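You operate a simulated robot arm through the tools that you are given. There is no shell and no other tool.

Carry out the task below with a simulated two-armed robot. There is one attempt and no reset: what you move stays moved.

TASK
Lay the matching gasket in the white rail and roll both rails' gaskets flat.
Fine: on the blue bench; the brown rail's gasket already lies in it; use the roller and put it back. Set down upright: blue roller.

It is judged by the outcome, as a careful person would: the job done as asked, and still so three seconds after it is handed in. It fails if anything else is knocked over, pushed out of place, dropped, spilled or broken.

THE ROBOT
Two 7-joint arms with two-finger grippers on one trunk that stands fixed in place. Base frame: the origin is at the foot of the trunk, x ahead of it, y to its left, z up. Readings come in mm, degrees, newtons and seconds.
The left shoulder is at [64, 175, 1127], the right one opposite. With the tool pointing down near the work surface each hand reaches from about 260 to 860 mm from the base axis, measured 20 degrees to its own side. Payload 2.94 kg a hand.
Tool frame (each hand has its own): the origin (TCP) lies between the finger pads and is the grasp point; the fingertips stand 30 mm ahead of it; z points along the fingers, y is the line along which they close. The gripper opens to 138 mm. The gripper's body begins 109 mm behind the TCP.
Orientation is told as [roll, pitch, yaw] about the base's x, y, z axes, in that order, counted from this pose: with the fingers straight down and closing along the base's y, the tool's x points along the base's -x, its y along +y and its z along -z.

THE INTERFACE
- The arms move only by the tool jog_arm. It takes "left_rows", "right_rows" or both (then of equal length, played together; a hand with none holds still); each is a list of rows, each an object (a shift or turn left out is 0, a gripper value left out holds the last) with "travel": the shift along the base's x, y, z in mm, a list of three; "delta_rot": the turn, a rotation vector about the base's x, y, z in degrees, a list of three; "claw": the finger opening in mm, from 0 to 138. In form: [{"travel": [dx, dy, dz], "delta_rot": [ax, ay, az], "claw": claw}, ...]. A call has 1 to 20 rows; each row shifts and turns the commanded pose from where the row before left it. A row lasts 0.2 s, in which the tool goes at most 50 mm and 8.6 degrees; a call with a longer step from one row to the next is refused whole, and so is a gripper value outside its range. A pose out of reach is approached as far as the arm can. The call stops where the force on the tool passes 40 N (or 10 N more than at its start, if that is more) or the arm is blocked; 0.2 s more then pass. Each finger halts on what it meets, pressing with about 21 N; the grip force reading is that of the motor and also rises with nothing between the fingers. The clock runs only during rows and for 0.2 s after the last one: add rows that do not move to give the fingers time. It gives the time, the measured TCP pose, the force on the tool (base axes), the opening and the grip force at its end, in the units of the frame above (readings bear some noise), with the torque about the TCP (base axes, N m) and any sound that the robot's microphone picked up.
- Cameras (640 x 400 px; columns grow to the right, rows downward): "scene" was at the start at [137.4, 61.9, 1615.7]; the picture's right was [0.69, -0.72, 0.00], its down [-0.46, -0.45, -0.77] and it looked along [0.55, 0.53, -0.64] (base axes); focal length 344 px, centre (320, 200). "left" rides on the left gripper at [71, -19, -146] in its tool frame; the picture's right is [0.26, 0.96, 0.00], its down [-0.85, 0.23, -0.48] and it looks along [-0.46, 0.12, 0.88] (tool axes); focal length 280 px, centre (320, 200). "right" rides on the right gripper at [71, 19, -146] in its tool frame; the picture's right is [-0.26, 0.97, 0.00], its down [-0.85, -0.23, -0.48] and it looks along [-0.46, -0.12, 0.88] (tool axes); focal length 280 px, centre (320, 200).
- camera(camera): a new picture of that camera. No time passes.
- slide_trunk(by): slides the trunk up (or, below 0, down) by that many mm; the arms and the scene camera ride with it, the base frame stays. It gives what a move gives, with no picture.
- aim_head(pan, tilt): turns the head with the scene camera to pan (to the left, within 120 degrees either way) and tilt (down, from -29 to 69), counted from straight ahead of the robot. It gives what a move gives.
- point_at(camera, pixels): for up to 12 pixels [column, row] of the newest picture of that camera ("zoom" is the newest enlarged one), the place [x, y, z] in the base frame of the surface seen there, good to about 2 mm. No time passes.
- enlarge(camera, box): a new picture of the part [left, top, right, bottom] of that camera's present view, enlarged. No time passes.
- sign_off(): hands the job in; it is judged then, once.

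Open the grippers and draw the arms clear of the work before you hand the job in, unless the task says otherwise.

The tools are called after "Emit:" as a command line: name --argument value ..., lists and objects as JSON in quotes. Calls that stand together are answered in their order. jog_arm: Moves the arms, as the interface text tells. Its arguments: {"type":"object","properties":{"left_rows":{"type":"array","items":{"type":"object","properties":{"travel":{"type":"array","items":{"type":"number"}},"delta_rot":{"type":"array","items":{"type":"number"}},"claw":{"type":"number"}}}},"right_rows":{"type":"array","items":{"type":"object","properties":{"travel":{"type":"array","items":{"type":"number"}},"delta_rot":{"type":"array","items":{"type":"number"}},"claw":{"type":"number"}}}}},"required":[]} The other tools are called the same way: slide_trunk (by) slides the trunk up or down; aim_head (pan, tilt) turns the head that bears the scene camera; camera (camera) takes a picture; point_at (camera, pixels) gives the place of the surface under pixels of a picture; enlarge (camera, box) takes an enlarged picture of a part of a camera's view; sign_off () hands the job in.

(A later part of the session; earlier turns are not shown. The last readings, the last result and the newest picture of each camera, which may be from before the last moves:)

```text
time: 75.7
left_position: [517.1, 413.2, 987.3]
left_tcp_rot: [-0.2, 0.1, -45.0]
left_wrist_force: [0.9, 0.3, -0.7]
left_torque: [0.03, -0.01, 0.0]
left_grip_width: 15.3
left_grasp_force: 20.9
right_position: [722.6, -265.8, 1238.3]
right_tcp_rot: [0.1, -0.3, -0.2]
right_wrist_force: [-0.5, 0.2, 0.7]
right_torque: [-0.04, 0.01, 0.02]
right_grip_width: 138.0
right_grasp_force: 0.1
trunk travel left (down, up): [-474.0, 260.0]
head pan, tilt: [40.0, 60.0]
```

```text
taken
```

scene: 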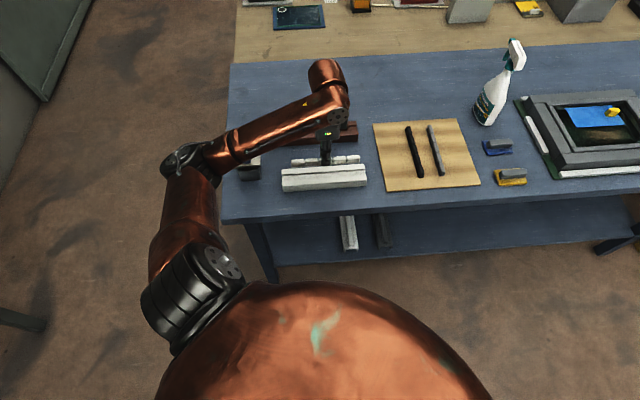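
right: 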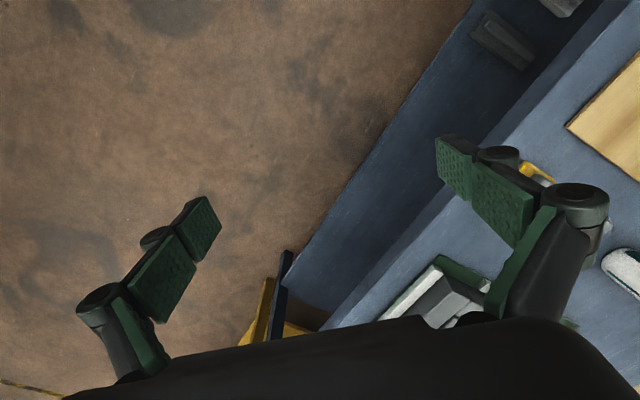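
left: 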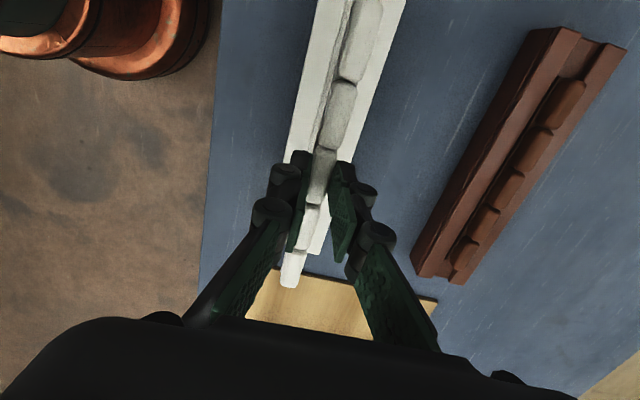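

Gasket is above the rail. I measure gasket points in the left view to fine-align, and check the elbow's height near the roller.

Emit:
point_at --camera "left" --pixels '[[365, 40], [339, 112], [322, 172], [310, 215], [293, 268], [290, 284], [395, 40], [310, 40], [315, 90], [375, 100]]'

Emit:
point_at --camera "scene" --pixels '[[185, 155], [210, 178], [205, 150], [248, 175], [240, 160], [292, 160], [357, 158], [325, 160]]'

```text
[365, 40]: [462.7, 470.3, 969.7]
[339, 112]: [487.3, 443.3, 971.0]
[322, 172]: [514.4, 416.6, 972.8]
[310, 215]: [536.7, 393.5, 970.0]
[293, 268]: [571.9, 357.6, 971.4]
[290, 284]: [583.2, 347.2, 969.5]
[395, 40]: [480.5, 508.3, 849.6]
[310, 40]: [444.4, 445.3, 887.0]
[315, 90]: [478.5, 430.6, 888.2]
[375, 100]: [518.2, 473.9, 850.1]
```

```text
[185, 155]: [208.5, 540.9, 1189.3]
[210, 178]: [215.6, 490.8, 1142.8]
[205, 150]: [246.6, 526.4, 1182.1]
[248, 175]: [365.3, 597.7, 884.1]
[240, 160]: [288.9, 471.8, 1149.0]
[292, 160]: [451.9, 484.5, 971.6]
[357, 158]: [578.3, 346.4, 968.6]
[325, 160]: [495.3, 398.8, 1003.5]
```

Alignment is within 1 mm. I apply a small correction (+0.5° yaw, +0.5/+0.5 mm) and descend to just above the lips, then check.

Emit:
jog_arm --left_rows '[{"travel": [0.5, 0.5, -15], "delta_rot": [0, 0, 0.5]}, {"travel": [0, 0, -20]}, {"travel": [0, 0, -15]}, {"travel": [0, 0, 0]}, {"travel": [0, 0, 0]}]'

Emit:
enlarge --camera "left" --box '[220, 0, 420, 300]'

Emit:
camera --camera "left"

Emit:
enlarge --camera "scene" --box '[265, 130, 393, 210]'

```text
time: 76.9
left_position: [517.5, 413.6, 937.5]
left_tcp_rot: [-0.1, 0.1, -44.4]
left_wrist_force: [-0.3, 1.0, -0.9]
left_torque: [0.02, -0.01, 0.02]
left_grip_width: 15.0
left_grasp_force: 20.7
right_position: [723.6, -266.2, 1238.8]
right_tcp_rot: [0.0, -0.2, -0.1]
right_wrist_force: [-0.8, -0.4, 0.3]
right_torque: [-0.02, 0.02, 0.0]
right_grip_width: 138.0
right_grasp_force: 0.1
trunk travel left (down, up): [-474.0, 260.0]
head pan, tilt: [40.0, 60.0]
```

```text
1.33 times, centred on (320, 150) of left
```

zoom: 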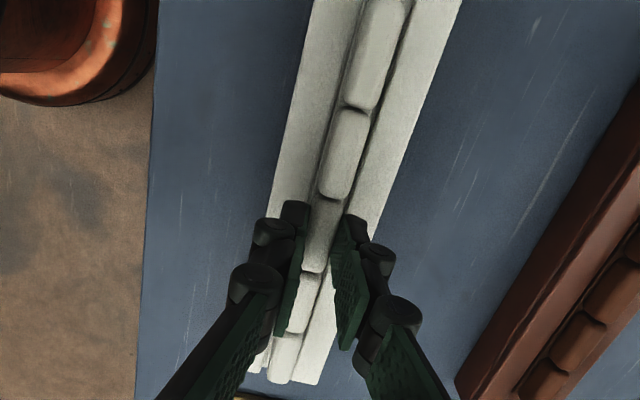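

```text
taken
```

left: 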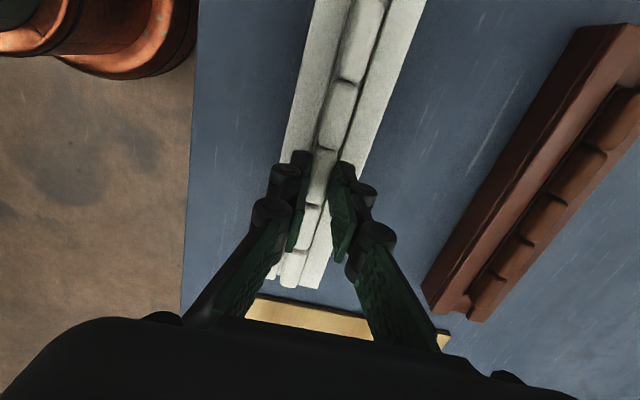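

```text
5.00 times, centred on (329, 170) of scene
```

zoom: 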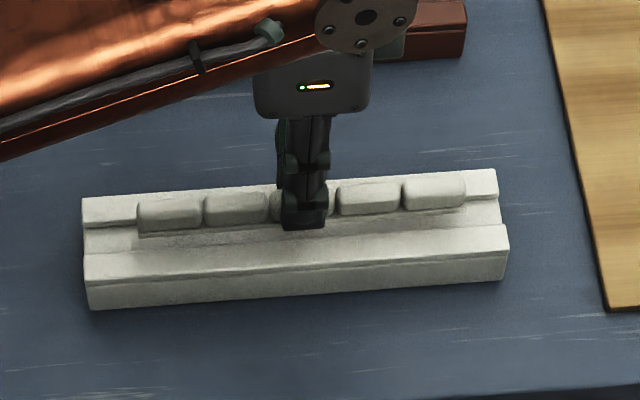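

Well aligned with the groove. I lower another 16 mm into the groove in small steps, watching the force.

Emit:
jog_arm --left_rows '[{"travel": [0, 0, -8]}, {"travel": [0, 0, -5]}, {"travel": [0, 0, -3]}, {"travel": [0, 0, 0]}, {"travel": [0, 0, 0]}]'

Emit:
enlarge --camera "scene" --box '[265, 130, 393, 210]'

Emit:
enlarge --camera "left" --box '[250, 0, 450, 300]'

```text
time: 78.1
left_position: [516.8, 412.4, 921.6]
left_tcp_rot: [-0.1, 0.1, -44.4]
left_wrist_force: [-0.2, -0.4, -1.4]
left_torque: [-0.03, -0.09, -0.04]
left_grip_width: 15.1
left_grasp_force: 21.1
right_position: [721.6, -265.8, 1239.2]
right_tcp_rot: [0.0, -0.3, -0.1]
right_wrist_force: [-0.9, 0.5, 0.4]
right_torque: [-0.02, -0.01, -0.01]
right_grip_width: 138.0
right_grasp_force: 0.1
trunk travel left (down, up): [-474.0, 260.0]
head pan, tilt: [40.0, 60.0]
```

```text
5.00 times, centred on (329, 170) of scene
```

zoom: 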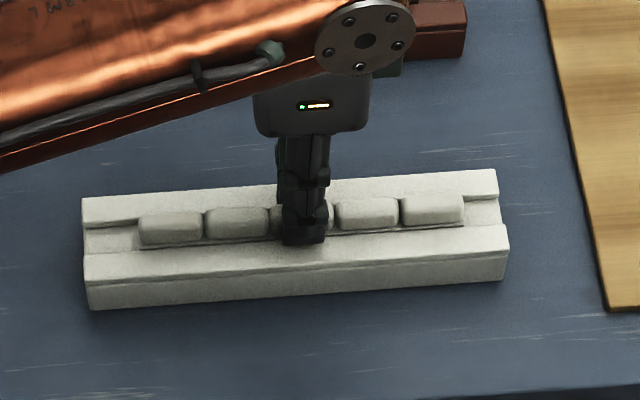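

```text
1.33 times, centred on (350, 150) of left
```

zoom: 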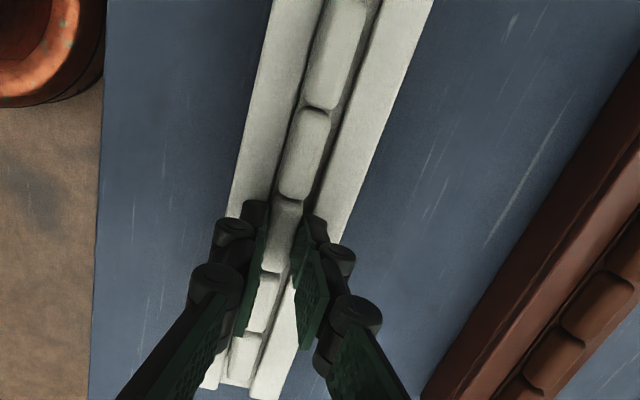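

Gasket sits inside the groove. I lower 1.5 mm more, open the fingers slightly, and rise.

Emit:
jog_arm --left_rows '[{"travel": [0, 0, -1.5]}, {"travel": [0, 0, 0]}, {"travel": [0, 0, 0], "claw": 20}, {"travel": [0, 0, 0], "claw": 30}, {"travel": [0, 0, 0]}, {"travel": [0, 0, 5]}, {"travel": [0, 0, 15]}, {"travel": [0, 0, 30]}, {"travel": [0, 0, 40]}, {"travel": [0, 0, 40]}, {"travel": [0, 0, 0]}]'

Emit:
camera --camera "left"

Emit:
enlarge --camera "scene" --box '[265, 130, 393, 210]'

```text
time: 80.5
left_position: [517.2, 413.7, 1049.5]
left_tcp_rot: [-0.2, 0.1, -44.4]
left_wrist_force: [-0.4, 0.6, -0.8]
left_torque: [0.0, 0.0, 0.01]
left_grip_width: 30.2
left_grasp_force: 0.0
right_position: [721.9, -266.8, 1239.3]
right_tcp_rot: [0.0, -0.2, -0.1]
right_wrist_force: [-0.4, 0.5, -0.3]
right_torque: [-0.02, 0.03, -0.01]
right_grip_width: 138.1
right_grasp_force: 0.1
trunk travel left (down, up): [-474.0, 260.0]
head pan, tilt: [40.0, 60.0]
```

```text
taken
```

left: 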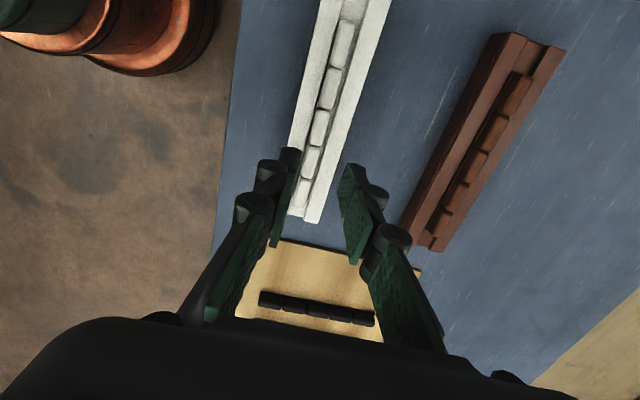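

```text
5.00 times, centred on (329, 170) of scene
```

zoom: 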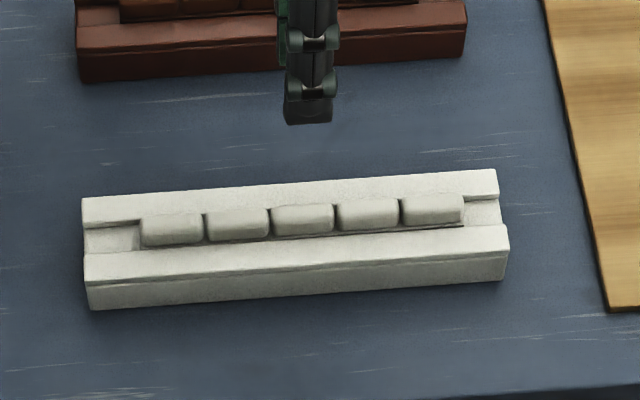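

The white gasket lies in the groove. I record the pad heights on both rails for later comparison.

Emit:
enlarge --camera "left" --box '[280, 0, 400, 230]'

Emit:
point_at --camera "left" --pixels '[[343, 43], [330, 90], [320, 128], [310, 162], [301, 192], [516, 95], [494, 133], [475, 166], [457, 197], [442, 222], [345, 20], [298, 208]]'

```text
1.74 times, centred on (340, 115) of left
```

zoom: 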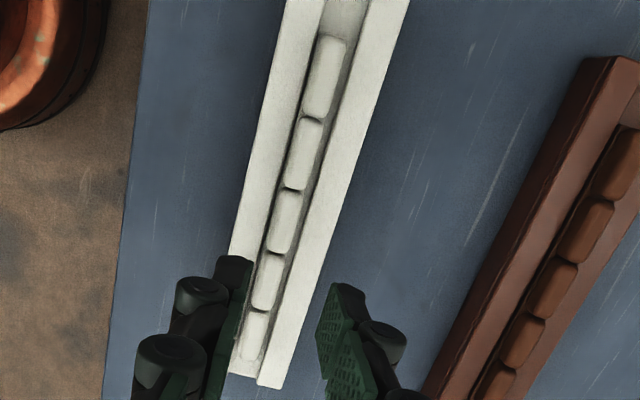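

```text
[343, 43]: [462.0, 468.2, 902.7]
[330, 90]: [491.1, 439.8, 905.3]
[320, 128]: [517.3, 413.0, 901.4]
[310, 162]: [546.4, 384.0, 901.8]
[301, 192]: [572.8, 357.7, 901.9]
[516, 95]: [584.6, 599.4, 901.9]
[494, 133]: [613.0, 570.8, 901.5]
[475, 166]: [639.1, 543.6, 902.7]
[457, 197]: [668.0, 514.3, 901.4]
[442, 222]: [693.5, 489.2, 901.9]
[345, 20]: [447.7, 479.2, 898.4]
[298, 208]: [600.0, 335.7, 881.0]
```

Pads are at z≈902 on both rails (white axis v≈658, brown v≈836.6). Now I move the left hand back and up so its camera can inspect the roller in its dock.

Emit:
jog_arm --left_rows '[{"travel": [-40, 10, 20], "claw": 80}, {"travel": [-40, 10, 20]}, {"travel": [-40, 10, 20]}, {"travel": [-40, 10, 20]}, {"travel": [-40, 10, 20]}, {"travel": [0, 0, 0]}]'

Emit:
camera --camera "left"

Emit:
enlarge --camera "scene" --box '[220, 115, 300, 195]'

```text
time: 81.9
left_position: [322.6, 464.1, 1150.1]
left_tcp_rot: [-0.1, 0.2, -44.5]
left_wrist_force: [-0.5, 0.2, 0.6]
left_torque: [-0.01, 0.01, -0.02]
left_grip_width: 80.0
left_grasp_force: 0.1
right_position: [723.1, -266.9, 1238.9]
right_tcp_rot: [-0.1, -0.2, 0.0]
right_wrist_force: [0.5, -0.3, 0.3]
right_torque: [0.02, 0.0, 0.04]
right_grip_width: 137.8
right_grasp_force: 0.1
trunk travel left (down, up): [-474.0, 260.0]
head pan, tilt: [40.0, 60.0]
```

```text
taken
```

left: 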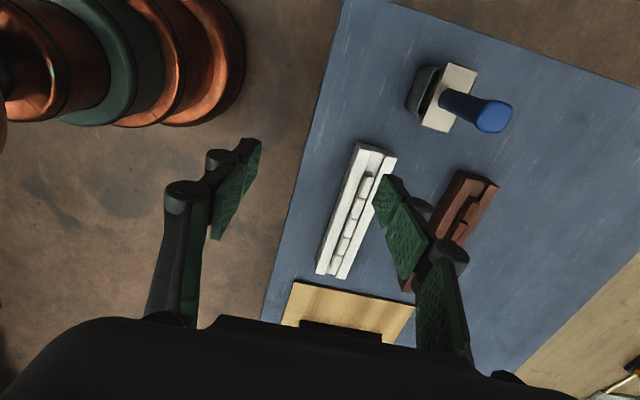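

```text
5.00 times, centred on (260, 155) of scene
```

zoom: 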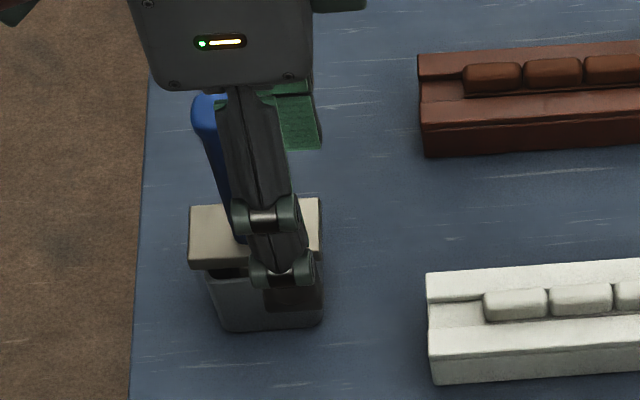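

I'll enlarge the roller in the left view and measure its plate, dock and handle.

Emit:
enlarge --camera "left" --box '[395, 45, 523, 145]'

Emit:
point_at --camera "zoom" --pixels '[[270, 100], [400, 130], [140, 385], [262, 420], [470, 345], [420, 340], [520, 320], [440, 400], [500, 280], [130, 105], [60, 290], [250, 80]]'

Emit:
point_at --camera "zoom" --pixels '[[100, 200], [120, 240], [80, 240], [190, 120], [90, 330], [260, 240], [230, 300], [300, 270], [350, 300], [150, 330], [380, 180], [230, 380]]'

```text
4.00 times, centred on (459, 95) of left
```

zoom: 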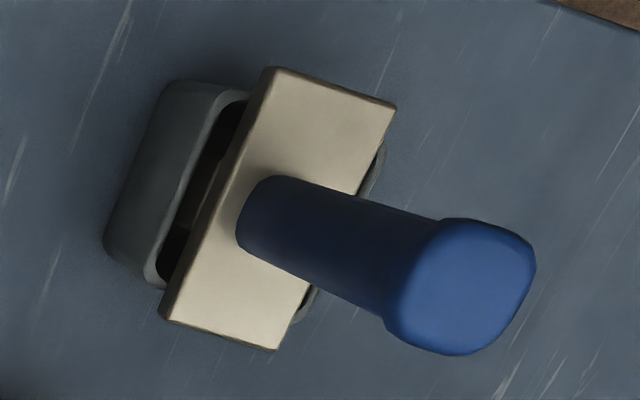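

```text
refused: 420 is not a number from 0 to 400
```

```text
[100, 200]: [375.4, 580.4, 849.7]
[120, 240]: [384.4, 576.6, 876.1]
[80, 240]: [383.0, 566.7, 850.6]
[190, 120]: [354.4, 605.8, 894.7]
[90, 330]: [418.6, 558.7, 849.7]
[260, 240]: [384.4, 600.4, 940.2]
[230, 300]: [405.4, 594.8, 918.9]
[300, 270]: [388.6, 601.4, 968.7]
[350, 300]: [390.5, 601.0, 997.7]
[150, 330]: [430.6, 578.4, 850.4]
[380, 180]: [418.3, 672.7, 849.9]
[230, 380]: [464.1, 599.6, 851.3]
```

I re-measure the plate corners and handle top with correct pixels.

Emit:
point_at --camera "zoom" --pixels '[[275, 75], [390, 108], [168, 315], [273, 345], [470, 280], [430, 270], [520, 270], [470, 225], [460, 345], [400, 325], [530, 250], [445, 225]]'

Emit:
point_at --camera "zoom" --pixels '[[225, 92], [165, 270], [180, 180], [155, 275], [370, 180], [310, 300], [215, 150], [170, 240], [200, 200], [150, 230]]'

```text
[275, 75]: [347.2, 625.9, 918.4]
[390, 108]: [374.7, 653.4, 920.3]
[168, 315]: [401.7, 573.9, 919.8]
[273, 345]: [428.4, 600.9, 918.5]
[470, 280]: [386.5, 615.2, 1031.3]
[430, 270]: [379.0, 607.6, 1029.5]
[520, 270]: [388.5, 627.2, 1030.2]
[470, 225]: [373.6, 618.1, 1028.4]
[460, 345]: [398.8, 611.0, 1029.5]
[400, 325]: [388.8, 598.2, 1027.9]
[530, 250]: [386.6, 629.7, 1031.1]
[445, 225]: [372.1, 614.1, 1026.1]
```

```text
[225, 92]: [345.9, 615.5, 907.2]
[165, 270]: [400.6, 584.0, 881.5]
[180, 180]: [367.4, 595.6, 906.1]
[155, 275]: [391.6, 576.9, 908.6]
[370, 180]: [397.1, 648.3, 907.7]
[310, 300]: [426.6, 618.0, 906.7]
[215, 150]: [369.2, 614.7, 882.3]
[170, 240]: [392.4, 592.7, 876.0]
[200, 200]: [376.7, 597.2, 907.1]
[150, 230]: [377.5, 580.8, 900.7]
```

The roller plate (75 mm along u, 39 mm along v, top z≈920) is centred at (388,613.5), with the handle ~28 mm thick up to z≈1031. I'll bring the hand above it at yaw +45 so the fingers close along the plate's long side.

Emit:
jog_arm --left_rows '[{"travel": [5.5, 12.5, 0], "delta_rot": [0, 0, 7.46], "claw": 70}, {"travel": [5.5, 12.5, 0], "delta_rot": [0, 0, 7.46]}, {"travel": [5.5, 12.5, 0], "delta_rot": [0, 0, 7.46]}, {"travel": [5.5, 12.5, 0], "delta_rot": [0, 0, 7.46]}, {"travel": [5.5, 12.5, 0], "delta_rot": [0, 0, 7.46]}, {"travel": [5.5, 12.5, 0], "delta_rot": [0, 0, 7.46]}, {"travel": [5.5, 12.5, 0], "delta_rot": [0, 0, 7.46]}, {"travel": [5.5, 12.5, 0], "delta_rot": [0, 0, 7.46]}, {"travel": [5.5, 12.5, 0], "delta_rot": [0, 0, 7.46]}, {"travel": [5.4, 12.4, 0], "delta_rot": [0, 0, 7.46]}, {"travel": [5.4, 12.4, 0], "delta_rot": [0, 0, 7.46]}, {"travel": [5, 12.3, 0], "delta_rot": [0, 0, 7.44]}, {"travel": [0, 0, 0]}, {"travel": [0, 0, 0]}]'

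Emit:
camera --camera "left"

Emit:
camera --camera "scene"

```text
time: 84.9
left_position: [383.5, 613.4, 1150.3]
left_tcp_rot: [-0.2, 0.0, 45.2]
left_wrist_force: [-0.3, -0.7, -0.3]
left_torque: [-0.02, 0.0, 0.0]
left_grip_width: 69.8
left_grasp_force: 0.0
right_position: [722.7, -266.2, 1239.1]
right_tcp_rot: [0.0, -0.1, 0.0]
right_wrist_force: [0.6, 0.7, 0.2]
right_torque: [0.0, -0.01, -0.02]
right_grip_width: 137.7
right_grasp_force: 0.0
trunk travel left (down, up): [-474.0, 260.0]
head pan, tilt: [40.0, 60.0]
```

```text
taken
```

left: 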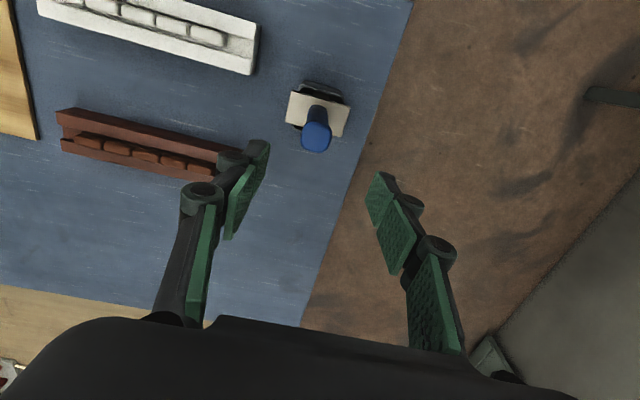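

```text
taken
```

scene: 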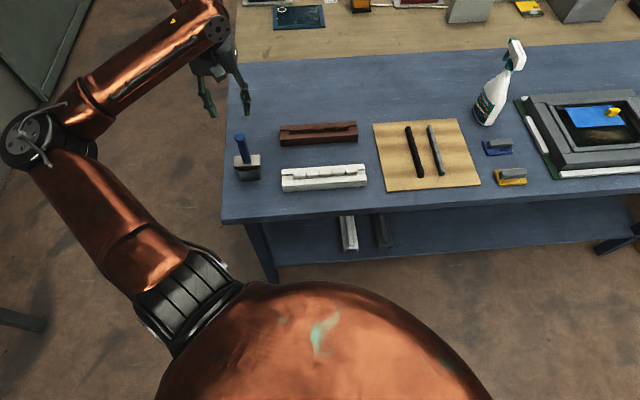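

I take an enlarged look at the roller from this angle to refine the handle centre.

Emit:
enlarge --camera "left" --box '[270, 70, 370, 160]'

Emit:
point_at --camera "zoom" --pixels '[[295, 290], [225, 290], [365, 290], [295, 255], [295, 350], [240, 250], [350, 250], [110, 110], [500, 200], [90, 240], [465, 300], [300, 210]]'

```text
4.44 times, centred on (320, 115) of left
```

zoom: 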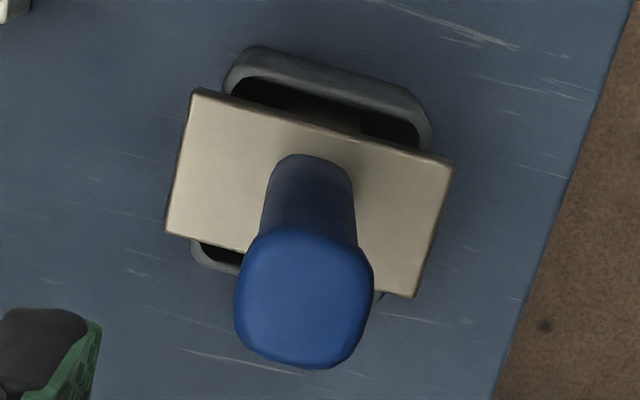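

```text
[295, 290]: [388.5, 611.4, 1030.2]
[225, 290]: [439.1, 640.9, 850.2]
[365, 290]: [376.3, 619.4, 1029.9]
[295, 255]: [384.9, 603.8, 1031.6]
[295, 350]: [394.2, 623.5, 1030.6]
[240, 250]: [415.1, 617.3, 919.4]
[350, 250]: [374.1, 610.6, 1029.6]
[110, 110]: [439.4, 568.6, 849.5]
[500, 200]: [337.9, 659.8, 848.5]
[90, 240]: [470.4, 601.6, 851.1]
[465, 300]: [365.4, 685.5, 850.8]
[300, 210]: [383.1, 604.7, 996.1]
```

Handle centre is (387.7,613.5). I shift +4.2 in x and descend to TCP z≈954 so the fingertips end just above the plate.

Emit:
jog_arm --left_rows '[{"travel": [4.2, 0, -30]}, {"travel": [0, 0, -40]}, {"travel": [0, 0, -40]}, {"travel": [0, 0, -30]}, {"travel": [0, 0, 0]}]'

Emit:
camera --camera "left"

Emit:
enlarge --camera "scene" --box '[190, 60, 318, 190]'

```text
time: 86.1
left_position: [386.7, 613.9, 1010.3]
left_tcp_rot: [-0.2, 0.2, 45.0]
left_wrist_force: [0.2, -0.4, 0.0]
left_torque: [-0.01, 0.02, 0.0]
left_grip_width: 69.9
left_grasp_force: 0.1
right_position: [722.5, -266.7, 1238.2]
right_tcp_rot: [-0.1, -0.2, -0.2]
right_wrist_force: [-0.6, 0.6, -1.2]
right_torque: [0.0, -0.02, 0.0]
right_grip_width: 138.0
right_grasp_force: 0.1
trunk travel left (down, up): [-474.0, 260.0]
head pan, tilt: [40.0, 60.0]
```

```text
taken
```

left: 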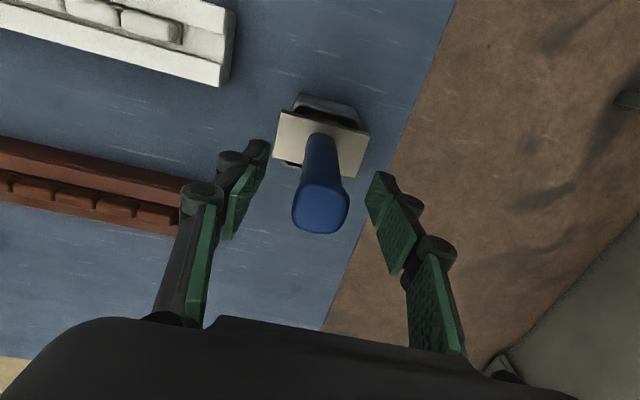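

```text
3.08 times, centred on (254, 125) of scene
```

zoom: 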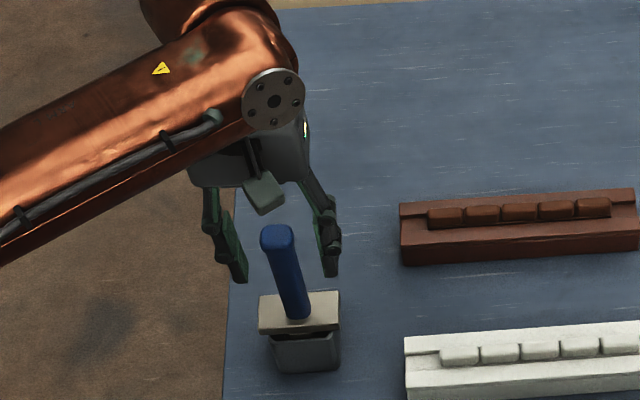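

The handle is centred between the fingers. I continue down 56 mm, then close on the handle.

Emit:
jog_arm --left_rows '[{"travel": [0.5, 0, -20]}, {"travel": [0, 0, -20]}, {"travel": [0, 0, -10]}, {"travel": [0, 0, -6]}, {"travel": [0, 0, 0]}, {"travel": [0, 0, 0]}]'

Emit:
camera --camera "left"

Emit:
enlarge --camera "scene" --box '[190, 60, 318, 190]'

```text
time: 87.5
left_position: [388.3, 613.5, 954.3]
left_tcp_rot: [-0.1, 0.1, 45.0]
left_wrist_force: [0.0, -1.4, 0.3]
left_torque: [-0.01, 0.03, 0.01]
left_grip_width: 70.0
left_grasp_force: 0.0
right_position: [722.3, -266.0, 1237.5]
right_tcp_rot: [0.0, -0.2, -0.1]
right_wrist_force: [0.0, -0.2, -0.1]
right_torque: [-0.02, -0.01, 0.01]
right_grip_width: 137.9
right_grasp_force: 0.0
trunk travel left (down, up): [-474.0, 260.0]
head pan, tilt: [40.0, 60.0]
```

```text
taken
```

left: 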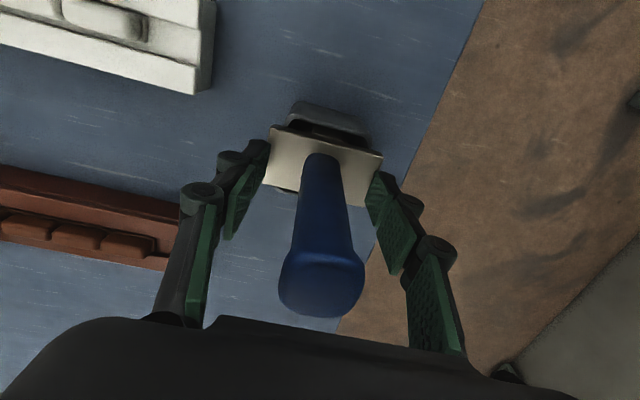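

```text
3.08 times, centred on (254, 125) of scene
```

zoom: 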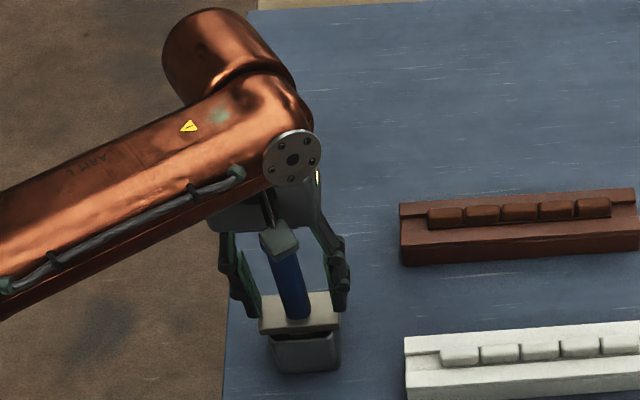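

Fingers straddle the handle at the plate. I close them.

Emit:
jog_arm --left_rows '[{"travel": [0, 0, 0], "claw": 45}, {"travel": [0, 0, 0]}, {"travel": [0, 0, 0], "claw": 10}, {"travel": [0, 0, 0]}, {"travel": [0, 0, 0]}, {"travel": [0, 0, 0]}]'

Emit:
camera --camera "left"

```text
time: 88.9
left_position: [388.3, 613.6, 955.0]
left_tcp_rot: [-0.2, 0.0, 45.0]
left_wrist_force: [-0.5, 0.3, -0.4]
left_torque: [-0.04, 0.01, 0.03]
left_grip_width: 24.5
left_grasp_force: 20.8
right_position: [722.1, -266.5, 1239.0]
right_tcp_rot: [0.0, -0.2, -0.1]
right_wrist_force: [0.2, -0.5, 0.1]
right_torque: [0.0, 0.01, -0.01]
right_grip_width: 138.0
right_grasp_force: 0.1
trunk travel left (down, up): [-474.0, 260.0]
head pan, tilt: [40.0, 60.0]
```

```text
taken
```

left: 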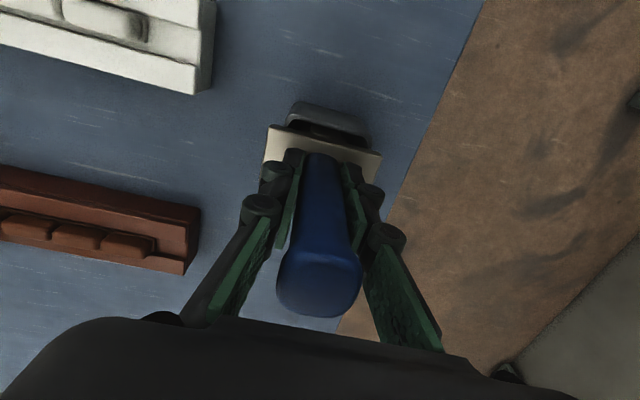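

Handle gripped at 24.5 mm. I lift straight up out of the dock and look.

Emit:
jog_arm --left_rows '[{"travel": [0, 0, 10]}, {"travel": [0, 0, 20]}, {"travel": [0, 0, 25]}, {"travel": [0, 0, 25]}, {"travel": [0, 0, 25]}, {"travel": [0, 0, 25]}, {"travel": [0, 0, 0]}]'

Emit:
camera --camera "left"

Emit:
enlarge --camera "scene" --box '[190, 60, 318, 190]'

```text
time: 90.5
left_position: [387.8, 615.2, 1082.9]
left_tcp_rot: [-0.1, 0.1, 44.9]
left_wrist_force: [0.5, -0.8, -1.5]
left_torque: [0.0, 0.03, 0.01]
left_grip_width: 24.7
left_grasp_force: 21.0
right_position: [722.3, -264.9, 1238.2]
right_tcp_rot: [-0.1, -0.1, -0.2]
right_wrist_force: [-0.2, 0.2, 0.2]
right_torque: [0.02, -0.02, 0.0]
right_grip_width: 138.0
right_grasp_force: 0.1
trunk travel left (down, up): [-474.0, 260.0]
head pan, tilt: [40.0, 60.0]
```

```text
taken
```

left: 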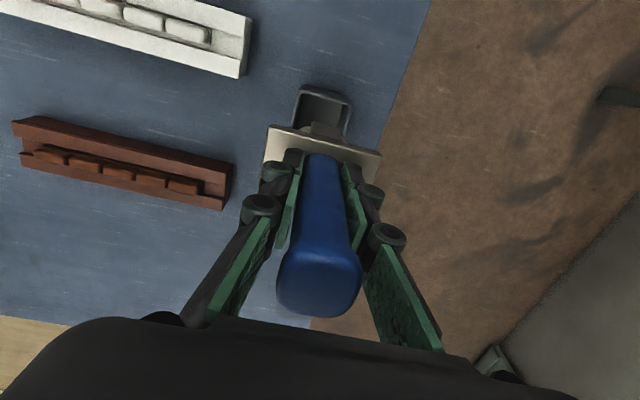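

```text
3.08 times, centred on (254, 125) of scene
```

zoom: 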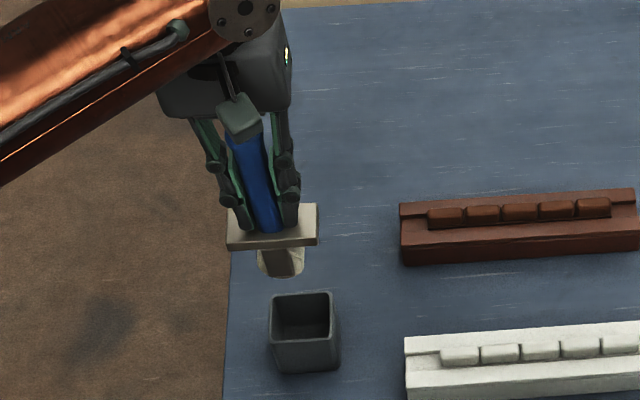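

The roller is out; I zoom on the wheel under the plate to see its axle direction.

Emit:
enlarge --camera "scene" --box '[228, 122, 268, 160]'

Emit:
point_at --camera "scene" --pixels '[[242, 145], [245, 147], [248, 142], [252, 142], [240, 138], [236, 138]]'

```text
10.53 times, centred on (248, 141) of scene
```

zoom: 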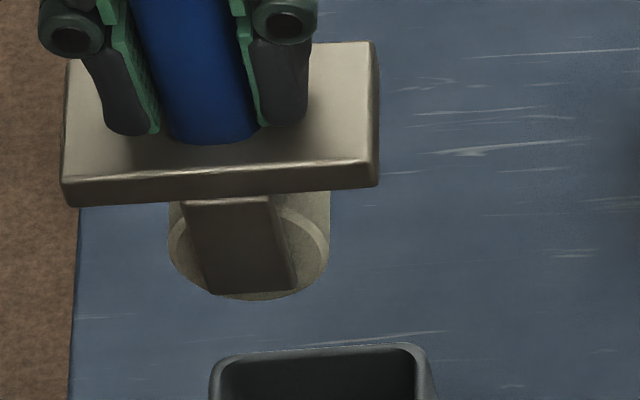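

```text
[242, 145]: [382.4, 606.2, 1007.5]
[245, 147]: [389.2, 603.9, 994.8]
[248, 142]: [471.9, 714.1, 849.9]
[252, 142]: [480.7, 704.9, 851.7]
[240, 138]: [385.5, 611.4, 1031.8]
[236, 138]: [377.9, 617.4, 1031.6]
```

The wheel's axle runs along v (across), so it rolls along u, as docked. I measure the wheel's and cheek's lowest points in this zoom.

Emit:
enlarge --camera "scene" --box '[228, 122, 268, 160]'

Emit:
point_at --camera "zoom" --pixels '[[250, 297], [245, 285], [215, 285], [290, 280], [320, 240], [310, 280], [175, 230], [180, 265], [240, 210], [200, 210], [265, 205], [325, 215]]'

```text
10.53 times, centred on (248, 141) of scene
```

zoom: 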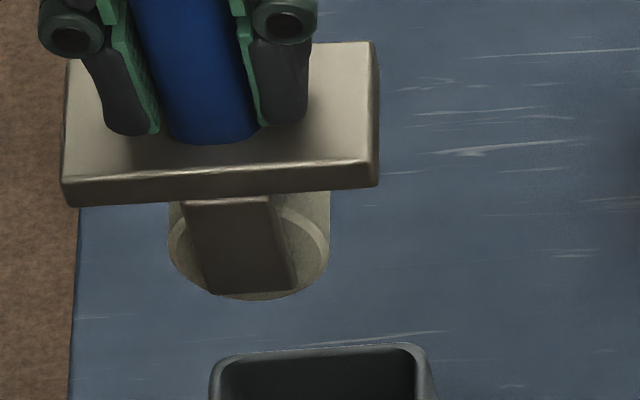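

```text
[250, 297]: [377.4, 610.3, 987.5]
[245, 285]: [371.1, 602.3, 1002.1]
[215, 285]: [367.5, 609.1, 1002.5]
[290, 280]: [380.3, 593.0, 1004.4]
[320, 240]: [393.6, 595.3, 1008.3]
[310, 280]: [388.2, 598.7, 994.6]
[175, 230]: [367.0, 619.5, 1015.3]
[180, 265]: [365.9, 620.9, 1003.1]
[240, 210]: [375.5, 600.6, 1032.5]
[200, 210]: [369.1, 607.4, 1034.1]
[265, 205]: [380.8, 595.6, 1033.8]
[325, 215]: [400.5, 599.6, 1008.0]
```

Wheel: radius ≈20 mm, width ≈22 mm, lowest point ≈ TCP−96; cheeks end 15 mm higher. I'll carry it at this height over the white rail's first pad (462,468), keeping the yaw.

Emit:
jog_arm --left_rows '[{"travel": [15, -29.5, 0]}, {"travel": [15, -29.5, 0]}, {"travel": [15, -29.5, 0]}, {"travel": [15, -29.5, 0]}, {"travel": [14.4, -28.8, 0]}, {"travel": [0, 0, 0]}, {"travel": [0, 0, 0]}]'

Emit:
camera --camera "left"

Emit:
camera --camera "scene"

```text
time: 92.1
left_position: [462.8, 466.1, 1083.6]
left_tcp_rot: [-0.1, 0.2, 45.0]
left_wrist_force: [0.8, 0.5, -1.2]
left_torque: [0.01, 0.03, 0.0]
left_grip_width: 24.4
left_grasp_force: 21.1
right_position: [720.9, -265.9, 1238.5]
right_tcp_rot: [-0.1, -0.1, -0.1]
right_wrist_force: [1.0, -0.1, 0.2]
right_torque: [0.01, 0.03, 0.02]
right_grip_width: 138.0
right_grasp_force: 0.1
trunk travel left (down, up): [-474.0, 260.0]
head pan, tilt: [40.0, 60.0]
```

```text
taken
```

left: 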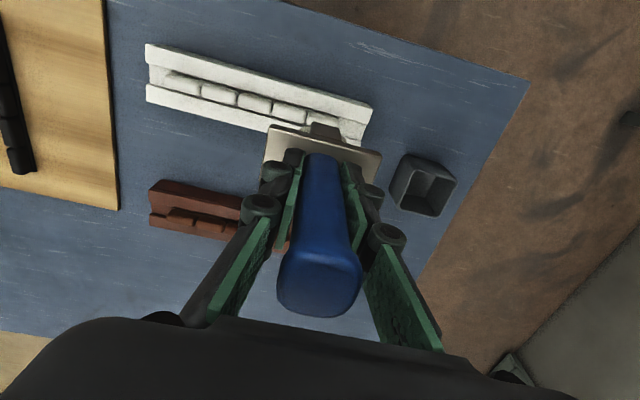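

```text
taken
```

scene: 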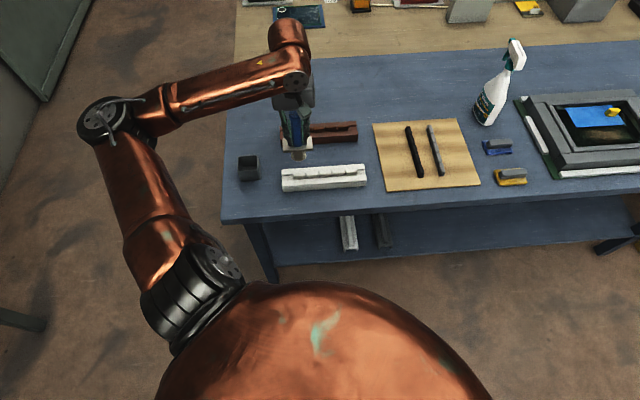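

Over the first pad. I lower until the wheel is ~13 mm above the pads and check alignment.

Emit:
jog_arm --left_rows '[{"travel": [0, 0, -30]}, {"travel": [0, 0, -30]}, {"travel": [0, 0, -12]}, {"travel": [0, 0, 0]}, {"travel": [0, 0, 0]}]'

Emit:
enlarge --camera "scene" --box '[270, 130, 350, 200]'

Emit:
enlarge --camera "left" --box '[140, 20, 420, 220]'

```text
time: 93.3
left_position: [462.0, 466.3, 1011.6]
left_tcp_rot: [-0.1, 0.2, 45.1]
left_wrist_force: [-0.1, -0.2, -1.3]
left_torque: [0.0, 0.02, -0.02]
left_grip_width: 24.2
left_grasp_force: 20.7
right_position: [722.8, -265.7, 1238.8]
right_tcp_rot: [0.0, -0.1, 0.0]
right_wrist_force: [0.4, -0.4, -0.1]
right_torque: [-0.02, 0.0, 0.0]
right_grip_width: 138.1
right_grasp_force: 0.0
trunk travel left (down, up): [-474.0, 260.0]
head pan, tilt: [40.0, 60.0]
```

```text
5.71 times, centred on (310, 165) of scene
```

zoom: 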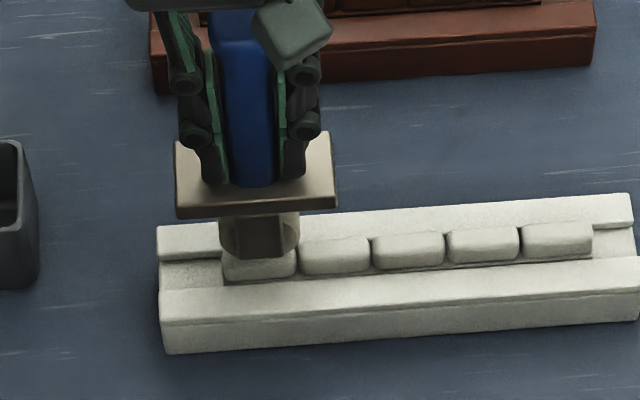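

```text
2.00 times, centred on (280, 120) of left
```

zoom: 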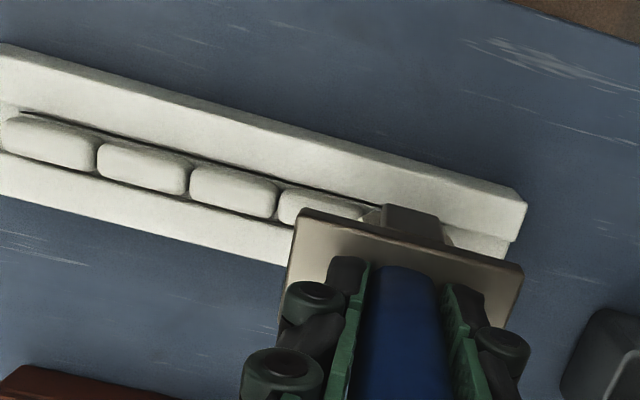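

Aligned over pad 1. I shift +0.8/+0.8 mm and creep down to feel the contact with pad 1.

Emit:
jog_arm --left_rows '[{"travel": [0.8, 0.8, -6]}, {"travel": [0, 0, -3]}, {"travel": [0, 0, -2]}, {"travel": [0, 0, -2]}, {"travel": [0, 0, 0]}]'

Emit:
jog_arm --left_rows '[{"travel": [0, 0, -1]}, {"travel": [0, 0, -1]}, {"travel": [0, 0, -1]}, {"travel": [0, 0, 0]}]'

```text
time: 94.5
left_position: [463.5, 467.6, 1001.8]
left_tcp_rot: [-0.2, -0.2, 45.0]
left_wrist_force: [0.1, 1.0, 16.7]
left_torque: [-0.01, 0.03, -0.04]
left_grip_width: 24.6
left_grasp_force: 21.0
right_position: [722.1, -266.7, 1238.9]
right_tcp_rot: [0.1, -0.2, -0.2]
right_wrist_force: [-0.9, 0.5, 0.0]
right_torque: [0.01, 0.02, 0.05]
right_grip_width: 137.8
right_grasp_force: 0.0
trunk travel left (down, up): [-474.0, 260.0]
head pan, tilt: [40.0, 60.0]
```

```text
time: 95.5
left_position: [463.3, 467.4, 997.8]
left_tcp_rot: [-0.2, 0.0, 45.0]
left_wrist_force: [1.3, 0.5, 17.2]
left_torque: [0.1, -0.12, 0.0]
left_grip_width: 24.6
left_grasp_force: 21.1
right_position: [721.7, -265.0, 1238.9]
right_tcp_rot: [0.0, -0.2, 0.0]
right_wrist_force: [-0.4, 0.0, 0.4]
right_torque: [-0.02, 0.0, -0.01]
right_grip_width: 137.9
right_grasp_force: 0.0
trunk travel left (down, up): [-474.0, 260.0]
head pan, tilt: [40.0, 60.0]
```

Contact: force is ≈17 N and stays there over the last 4 mm—either the pad yields or the handle slips in the grip. I check visually.

Emit:
enlarge --camera "scene" --box '[270, 130, 350, 200]'

Emit:
camera --camera "left"

Emit:
point_at --camera "zoom" --pixels '[[235, 268], [285, 268], [260, 268], [330, 250], [250, 200], [300, 195], [190, 205]]'

```text
5.71 times, centred on (310, 165) of scene
```

zoom: 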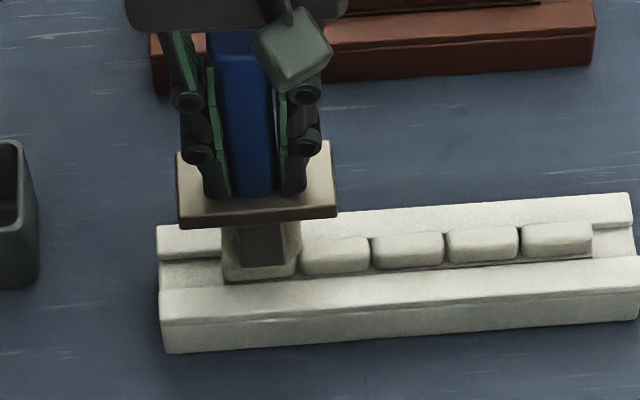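

```text
taken
```

left: 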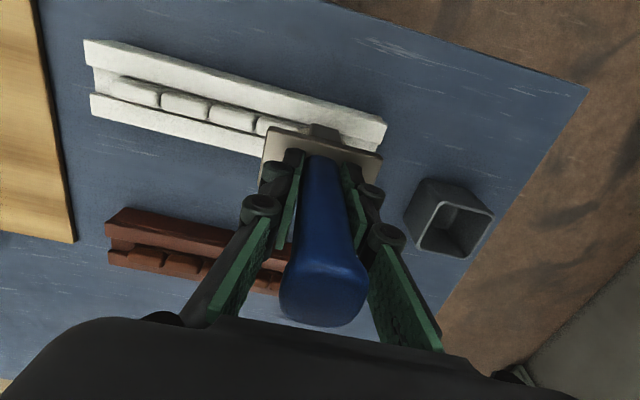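

```text
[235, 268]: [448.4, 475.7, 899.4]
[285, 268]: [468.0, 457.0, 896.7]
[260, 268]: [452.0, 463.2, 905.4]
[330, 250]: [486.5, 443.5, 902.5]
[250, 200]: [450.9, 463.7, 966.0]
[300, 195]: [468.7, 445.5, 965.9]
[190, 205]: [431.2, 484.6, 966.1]
```

The handle slid up ~4 mm in the grip (pad barely moved); the fingertips are now about to bear on the plate, which gives a solid push. I continue down in 1 mm steps.

Emit:
jog_arm --left_rows '[{"travel": [0, 0, -1]}, {"travel": [0, 0, -1]}, {"travel": [0, 0, 0]}]'

Emit:
jog_arm --left_rows '[{"travel": [0, 0, -1]}, {"travel": [0, 0, 0]}]'

Emit:
jog_arm --left_rows '[{"travel": [0, 0, -1]}, {"travel": [0, 0, 0]}]'

```text
time: 96.3
left_position: [461.5, 467.5, 995.2]
left_tcp_rot: [-0.1, 0.0, 44.9]
left_wrist_force: [-1.1, -0.1, 16.9]
left_torque: [0.02, 0.03, -0.02]
left_grip_width: 24.3
left_grasp_force: 20.8
right_position: [721.4, -266.2, 1240.7]
right_tcp_rot: [0.0, -0.1, -0.1]
right_wrist_force: [1.1, 0.8, -1.0]
right_torque: [0.01, 0.01, 0.01]
right_grip_width: 138.3
right_grasp_force: 0.0
trunk travel left (down, up): [-474.0, 260.0]
head pan, tilt: [40.0, 60.0]
```

```text
time: 96.9
left_position: [461.5, 466.3, 994.5]
left_tcp_rot: [-0.1, 0.0, 45.0]
left_wrist_force: [1.1, 0.5, 21.1]
left_torque: [-0.01, -0.01, 0.01]
left_grip_width: 24.3
left_grasp_force: 20.9
right_position: [721.5, -267.3, 1238.3]
right_tcp_rot: [0.1, -0.2, -0.1]
right_wrist_force: [-0.2, 0.7, 0.1]
right_torque: [0.01, 0.0, -0.02]
right_grip_width: 138.1
right_grasp_force: 0.0
trunk travel left (down, up): [-474.0, 260.0]
head pan, tilt: [40.0, 60.0]
```

```text
time: 97.5
left_position: [461.7, 466.7, 994.5]
left_tcp_rot: [0.0, -0.1, 45.0]
left_wrist_force: [0.1, 0.1, 25.4]
left_torque: [-0.07, 0.01, -0.01]
left_grip_width: 24.4
left_grasp_force: 20.6
right_position: [720.4, -266.7, 1238.6]
right_tcp_rot: [0.2, -0.4, -0.2]
right_wrist_force: [-0.4, -0.4, -0.2]
right_torque: [-0.01, 0.0, 0.03]
right_grip_width: 138.1
right_grasp_force: 0.2
trunk travel left (down, up): [-474.0, 260.0]
head pan, tilt: [40.0, 60.0]
```

The tips now bear on the plate and force rises ~4 N per commanded mm. I keep increasing gently to find the pad's yielding force.

Emit:
jog_arm --left_rows '[{"travel": [0, 0, -1]}, {"travel": [0, 0, 0]}]'

Emit:
jog_arm --left_rows '[{"travel": [0, 0, -1]}, {"travel": [0, 0, 0]}]'

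Emit:
enlarge --camera "scene" --box '[270, 130, 350, 200]'

```text
time: 98.1
left_position: [462.9, 465.2, 993.5]
left_tcp_rot: [-0.2, -0.3, 45.0]
left_wrist_force: [0.5, 0.1, 32.5]
left_torque: [-0.01, 0.04, 0.02]
left_grip_width: 24.2
left_grasp_force: 21.3
right_position: [720.0, -269.0, 1239.9]
right_tcp_rot: [0.1, -0.3, -0.2]
right_wrist_force: [0.3, 0.0, -0.4]
right_torque: [0.01, 0.02, 0.02]
right_grip_width: 138.0
right_grasp_force: 0.1
trunk travel left (down, up): [-474.0, 260.0]
head pan, tilt: [40.0, 60.0]
```

```text
time: 98.7
left_position: [462.1, 465.5, 993.6]
left_tcp_rot: [-0.2, -0.3, 45.1]
left_wrist_force: [-0.1, -0.7, 39.7]
left_torque: [-0.07, 0.01, 0.0]
left_grip_width: 24.5
left_grasp_force: 21.4
right_position: [720.6, -268.4, 1239.8]
right_tcp_rot: [0.1, -0.3, 0.0]
right_wrist_force: [-0.1, 0.5, 0.3]
right_torque: [0.0, 0.0, -0.03]
right_grip_width: 137.9
right_grasp_force: 0.0
trunk travel left (down, up): [-474.0, 260.0]
head pan, tilt: [40.0, 60.0]
```

```text
5.71 times, centred on (310, 165) of scene
```

zoom: 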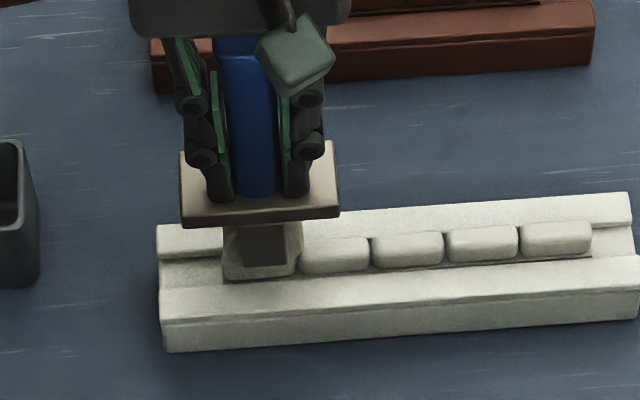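

Force reached 39.7 N with little more travel. I lift off and measure pad 1's height compared with the others.

Emit:
jog_arm --left_rows '[{"travel": [0, 0, 10]}, {"travel": [0, 0, 20]}, {"travel": [0, 0, 30]}, {"travel": [0, 0, 0]}]'

Emit:
enlarge --camera "scene" --box '[270, 140, 380, 200]'

Emit:
point_at --camera "zoom" --pixels '[[165, 205], [195, 205], [225, 200], [270, 197], [300, 195], [340, 190], [370, 187], [420, 180], [450, 180], [500, 170], [520, 170], [180, 210]]'

```text
time: 99.7
left_position: [463.9, 468.1, 1049.3]
left_tcp_rot: [-0.2, 0.2, 45.0]
left_wrist_force: [0.8, 1.0, -1.3]
left_torque: [-0.02, 0.0, -0.02]
left_grip_width: 24.4
left_grasp_force: 21.0
right_position: [721.9, -266.0, 1238.7]
right_tcp_rot: [0.0, -0.2, -0.1]
right_wrist_force: [0.6, 0.3, 0.0]
right_torque: [-0.02, -0.03, -0.02]
right_grip_width: 138.2
right_grasp_force: 0.0
trunk travel left (down, up): [-474.0, 260.0]
head pan, tilt: [40.0, 60.0]
```

```text
5.82 times, centred on (325, 170) of scene
```

zoom: 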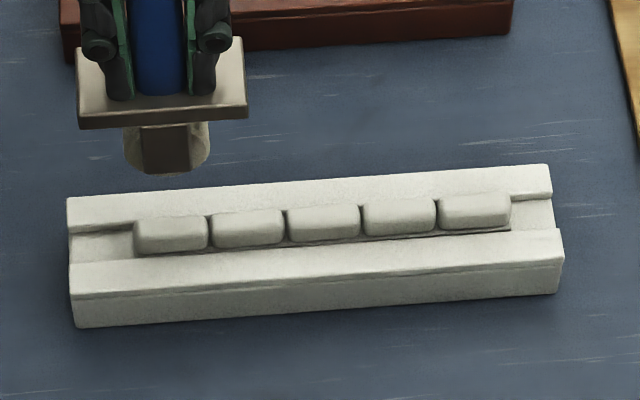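

```text
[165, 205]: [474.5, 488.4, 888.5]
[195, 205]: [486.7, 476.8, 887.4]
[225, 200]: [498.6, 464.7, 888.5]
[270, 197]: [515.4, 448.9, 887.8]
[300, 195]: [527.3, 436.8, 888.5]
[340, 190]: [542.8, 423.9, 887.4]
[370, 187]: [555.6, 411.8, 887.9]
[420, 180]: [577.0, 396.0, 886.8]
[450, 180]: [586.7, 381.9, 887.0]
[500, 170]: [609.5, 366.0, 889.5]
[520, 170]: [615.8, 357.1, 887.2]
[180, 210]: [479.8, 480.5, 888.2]
```

Those pixels hit the rail lip; I re-point on the pad tops (about row 222–228 in this zoom).

Emit:
point_at --camera "zoom" --pixels '[[150, 232], [170, 228], [195, 228], [230, 225], [265, 222], [305, 220], [340, 216], [380, 215], [420, 211], [455, 210], [495, 206], [172, 238]]'

Emit:
camera --camera "left"

```text
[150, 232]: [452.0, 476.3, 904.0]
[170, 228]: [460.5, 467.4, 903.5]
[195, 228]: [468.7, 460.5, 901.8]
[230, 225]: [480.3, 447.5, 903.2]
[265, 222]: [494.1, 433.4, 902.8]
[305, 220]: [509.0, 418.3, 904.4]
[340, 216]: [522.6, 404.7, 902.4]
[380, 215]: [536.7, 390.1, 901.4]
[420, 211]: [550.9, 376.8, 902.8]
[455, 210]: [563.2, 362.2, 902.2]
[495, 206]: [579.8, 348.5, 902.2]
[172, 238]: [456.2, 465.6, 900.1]
```

```text
taken
```

left: 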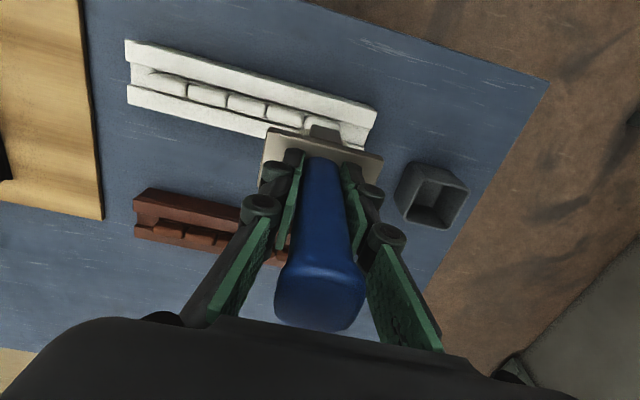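

Pad 1 is still at 903, so a static press springs back; it needs actual rolling. I'll set down near the gasket's start (s≈−14) with ~25 N and roll along u.

Emit:
jog_arm --left_rows '[{"travel": [-7.8, 7.8, 0]}, {"travel": [0, 0, -20]}, {"travel": [0, 0, -20]}, {"travel": [0, 0, -8]}, {"travel": [0, 0, -3]}, {"travel": [0, 0, 0]}]'

Emit:
jog_arm --left_rows '[{"travel": [0, 0, -1.5]}, {"travel": [0, 0, -1.5]}, {"travel": [0, 0, 0]}]'

```text
time: 101.1
left_position: [456.3, 475.3, 999.7]
left_tcp_rot: [0.0, 0.1, 45.1]
left_wrist_force: [0.1, 0.7, -0.3]
left_torque: [0.01, 0.02, 0.01]
left_grip_width: 24.4
left_grasp_force: 21.6
right_position: [723.6, -266.0, 1238.5]
right_tcp_rot: [0.0, -0.2, -0.1]
right_wrist_force: [-1.0, 0.4, 0.3]
right_torque: [-0.01, 0.0, 0.01]
right_grip_width: 138.1
right_grasp_force: 0.1
trunk travel left (down, up): [-474.0, 260.0]
head pan, tilt: [40.0, 60.0]
```

```text
time: 101.9
left_position: [454.8, 476.2, 995.9]
left_tcp_rot: [-0.1, 0.1, 45.0]
left_wrist_force: [0.0, 0.0, -1.0]
left_torque: [0.03, 0.0, -0.02]
left_grip_width: 24.5
left_grasp_force: 20.8
right_position: [722.5, -265.8, 1237.7]
right_tcp_rot: [-0.1, -0.1, -0.2]
right_wrist_force: [-0.1, -0.1, -0.8]
right_torque: [-0.02, 0.03, 0.03]
right_grip_width: 137.9
right_grasp_force: 0.1
trunk travel left (down, up): [-474.0, 260.0]
head pan, tilt: [40.0, 60.0]
```

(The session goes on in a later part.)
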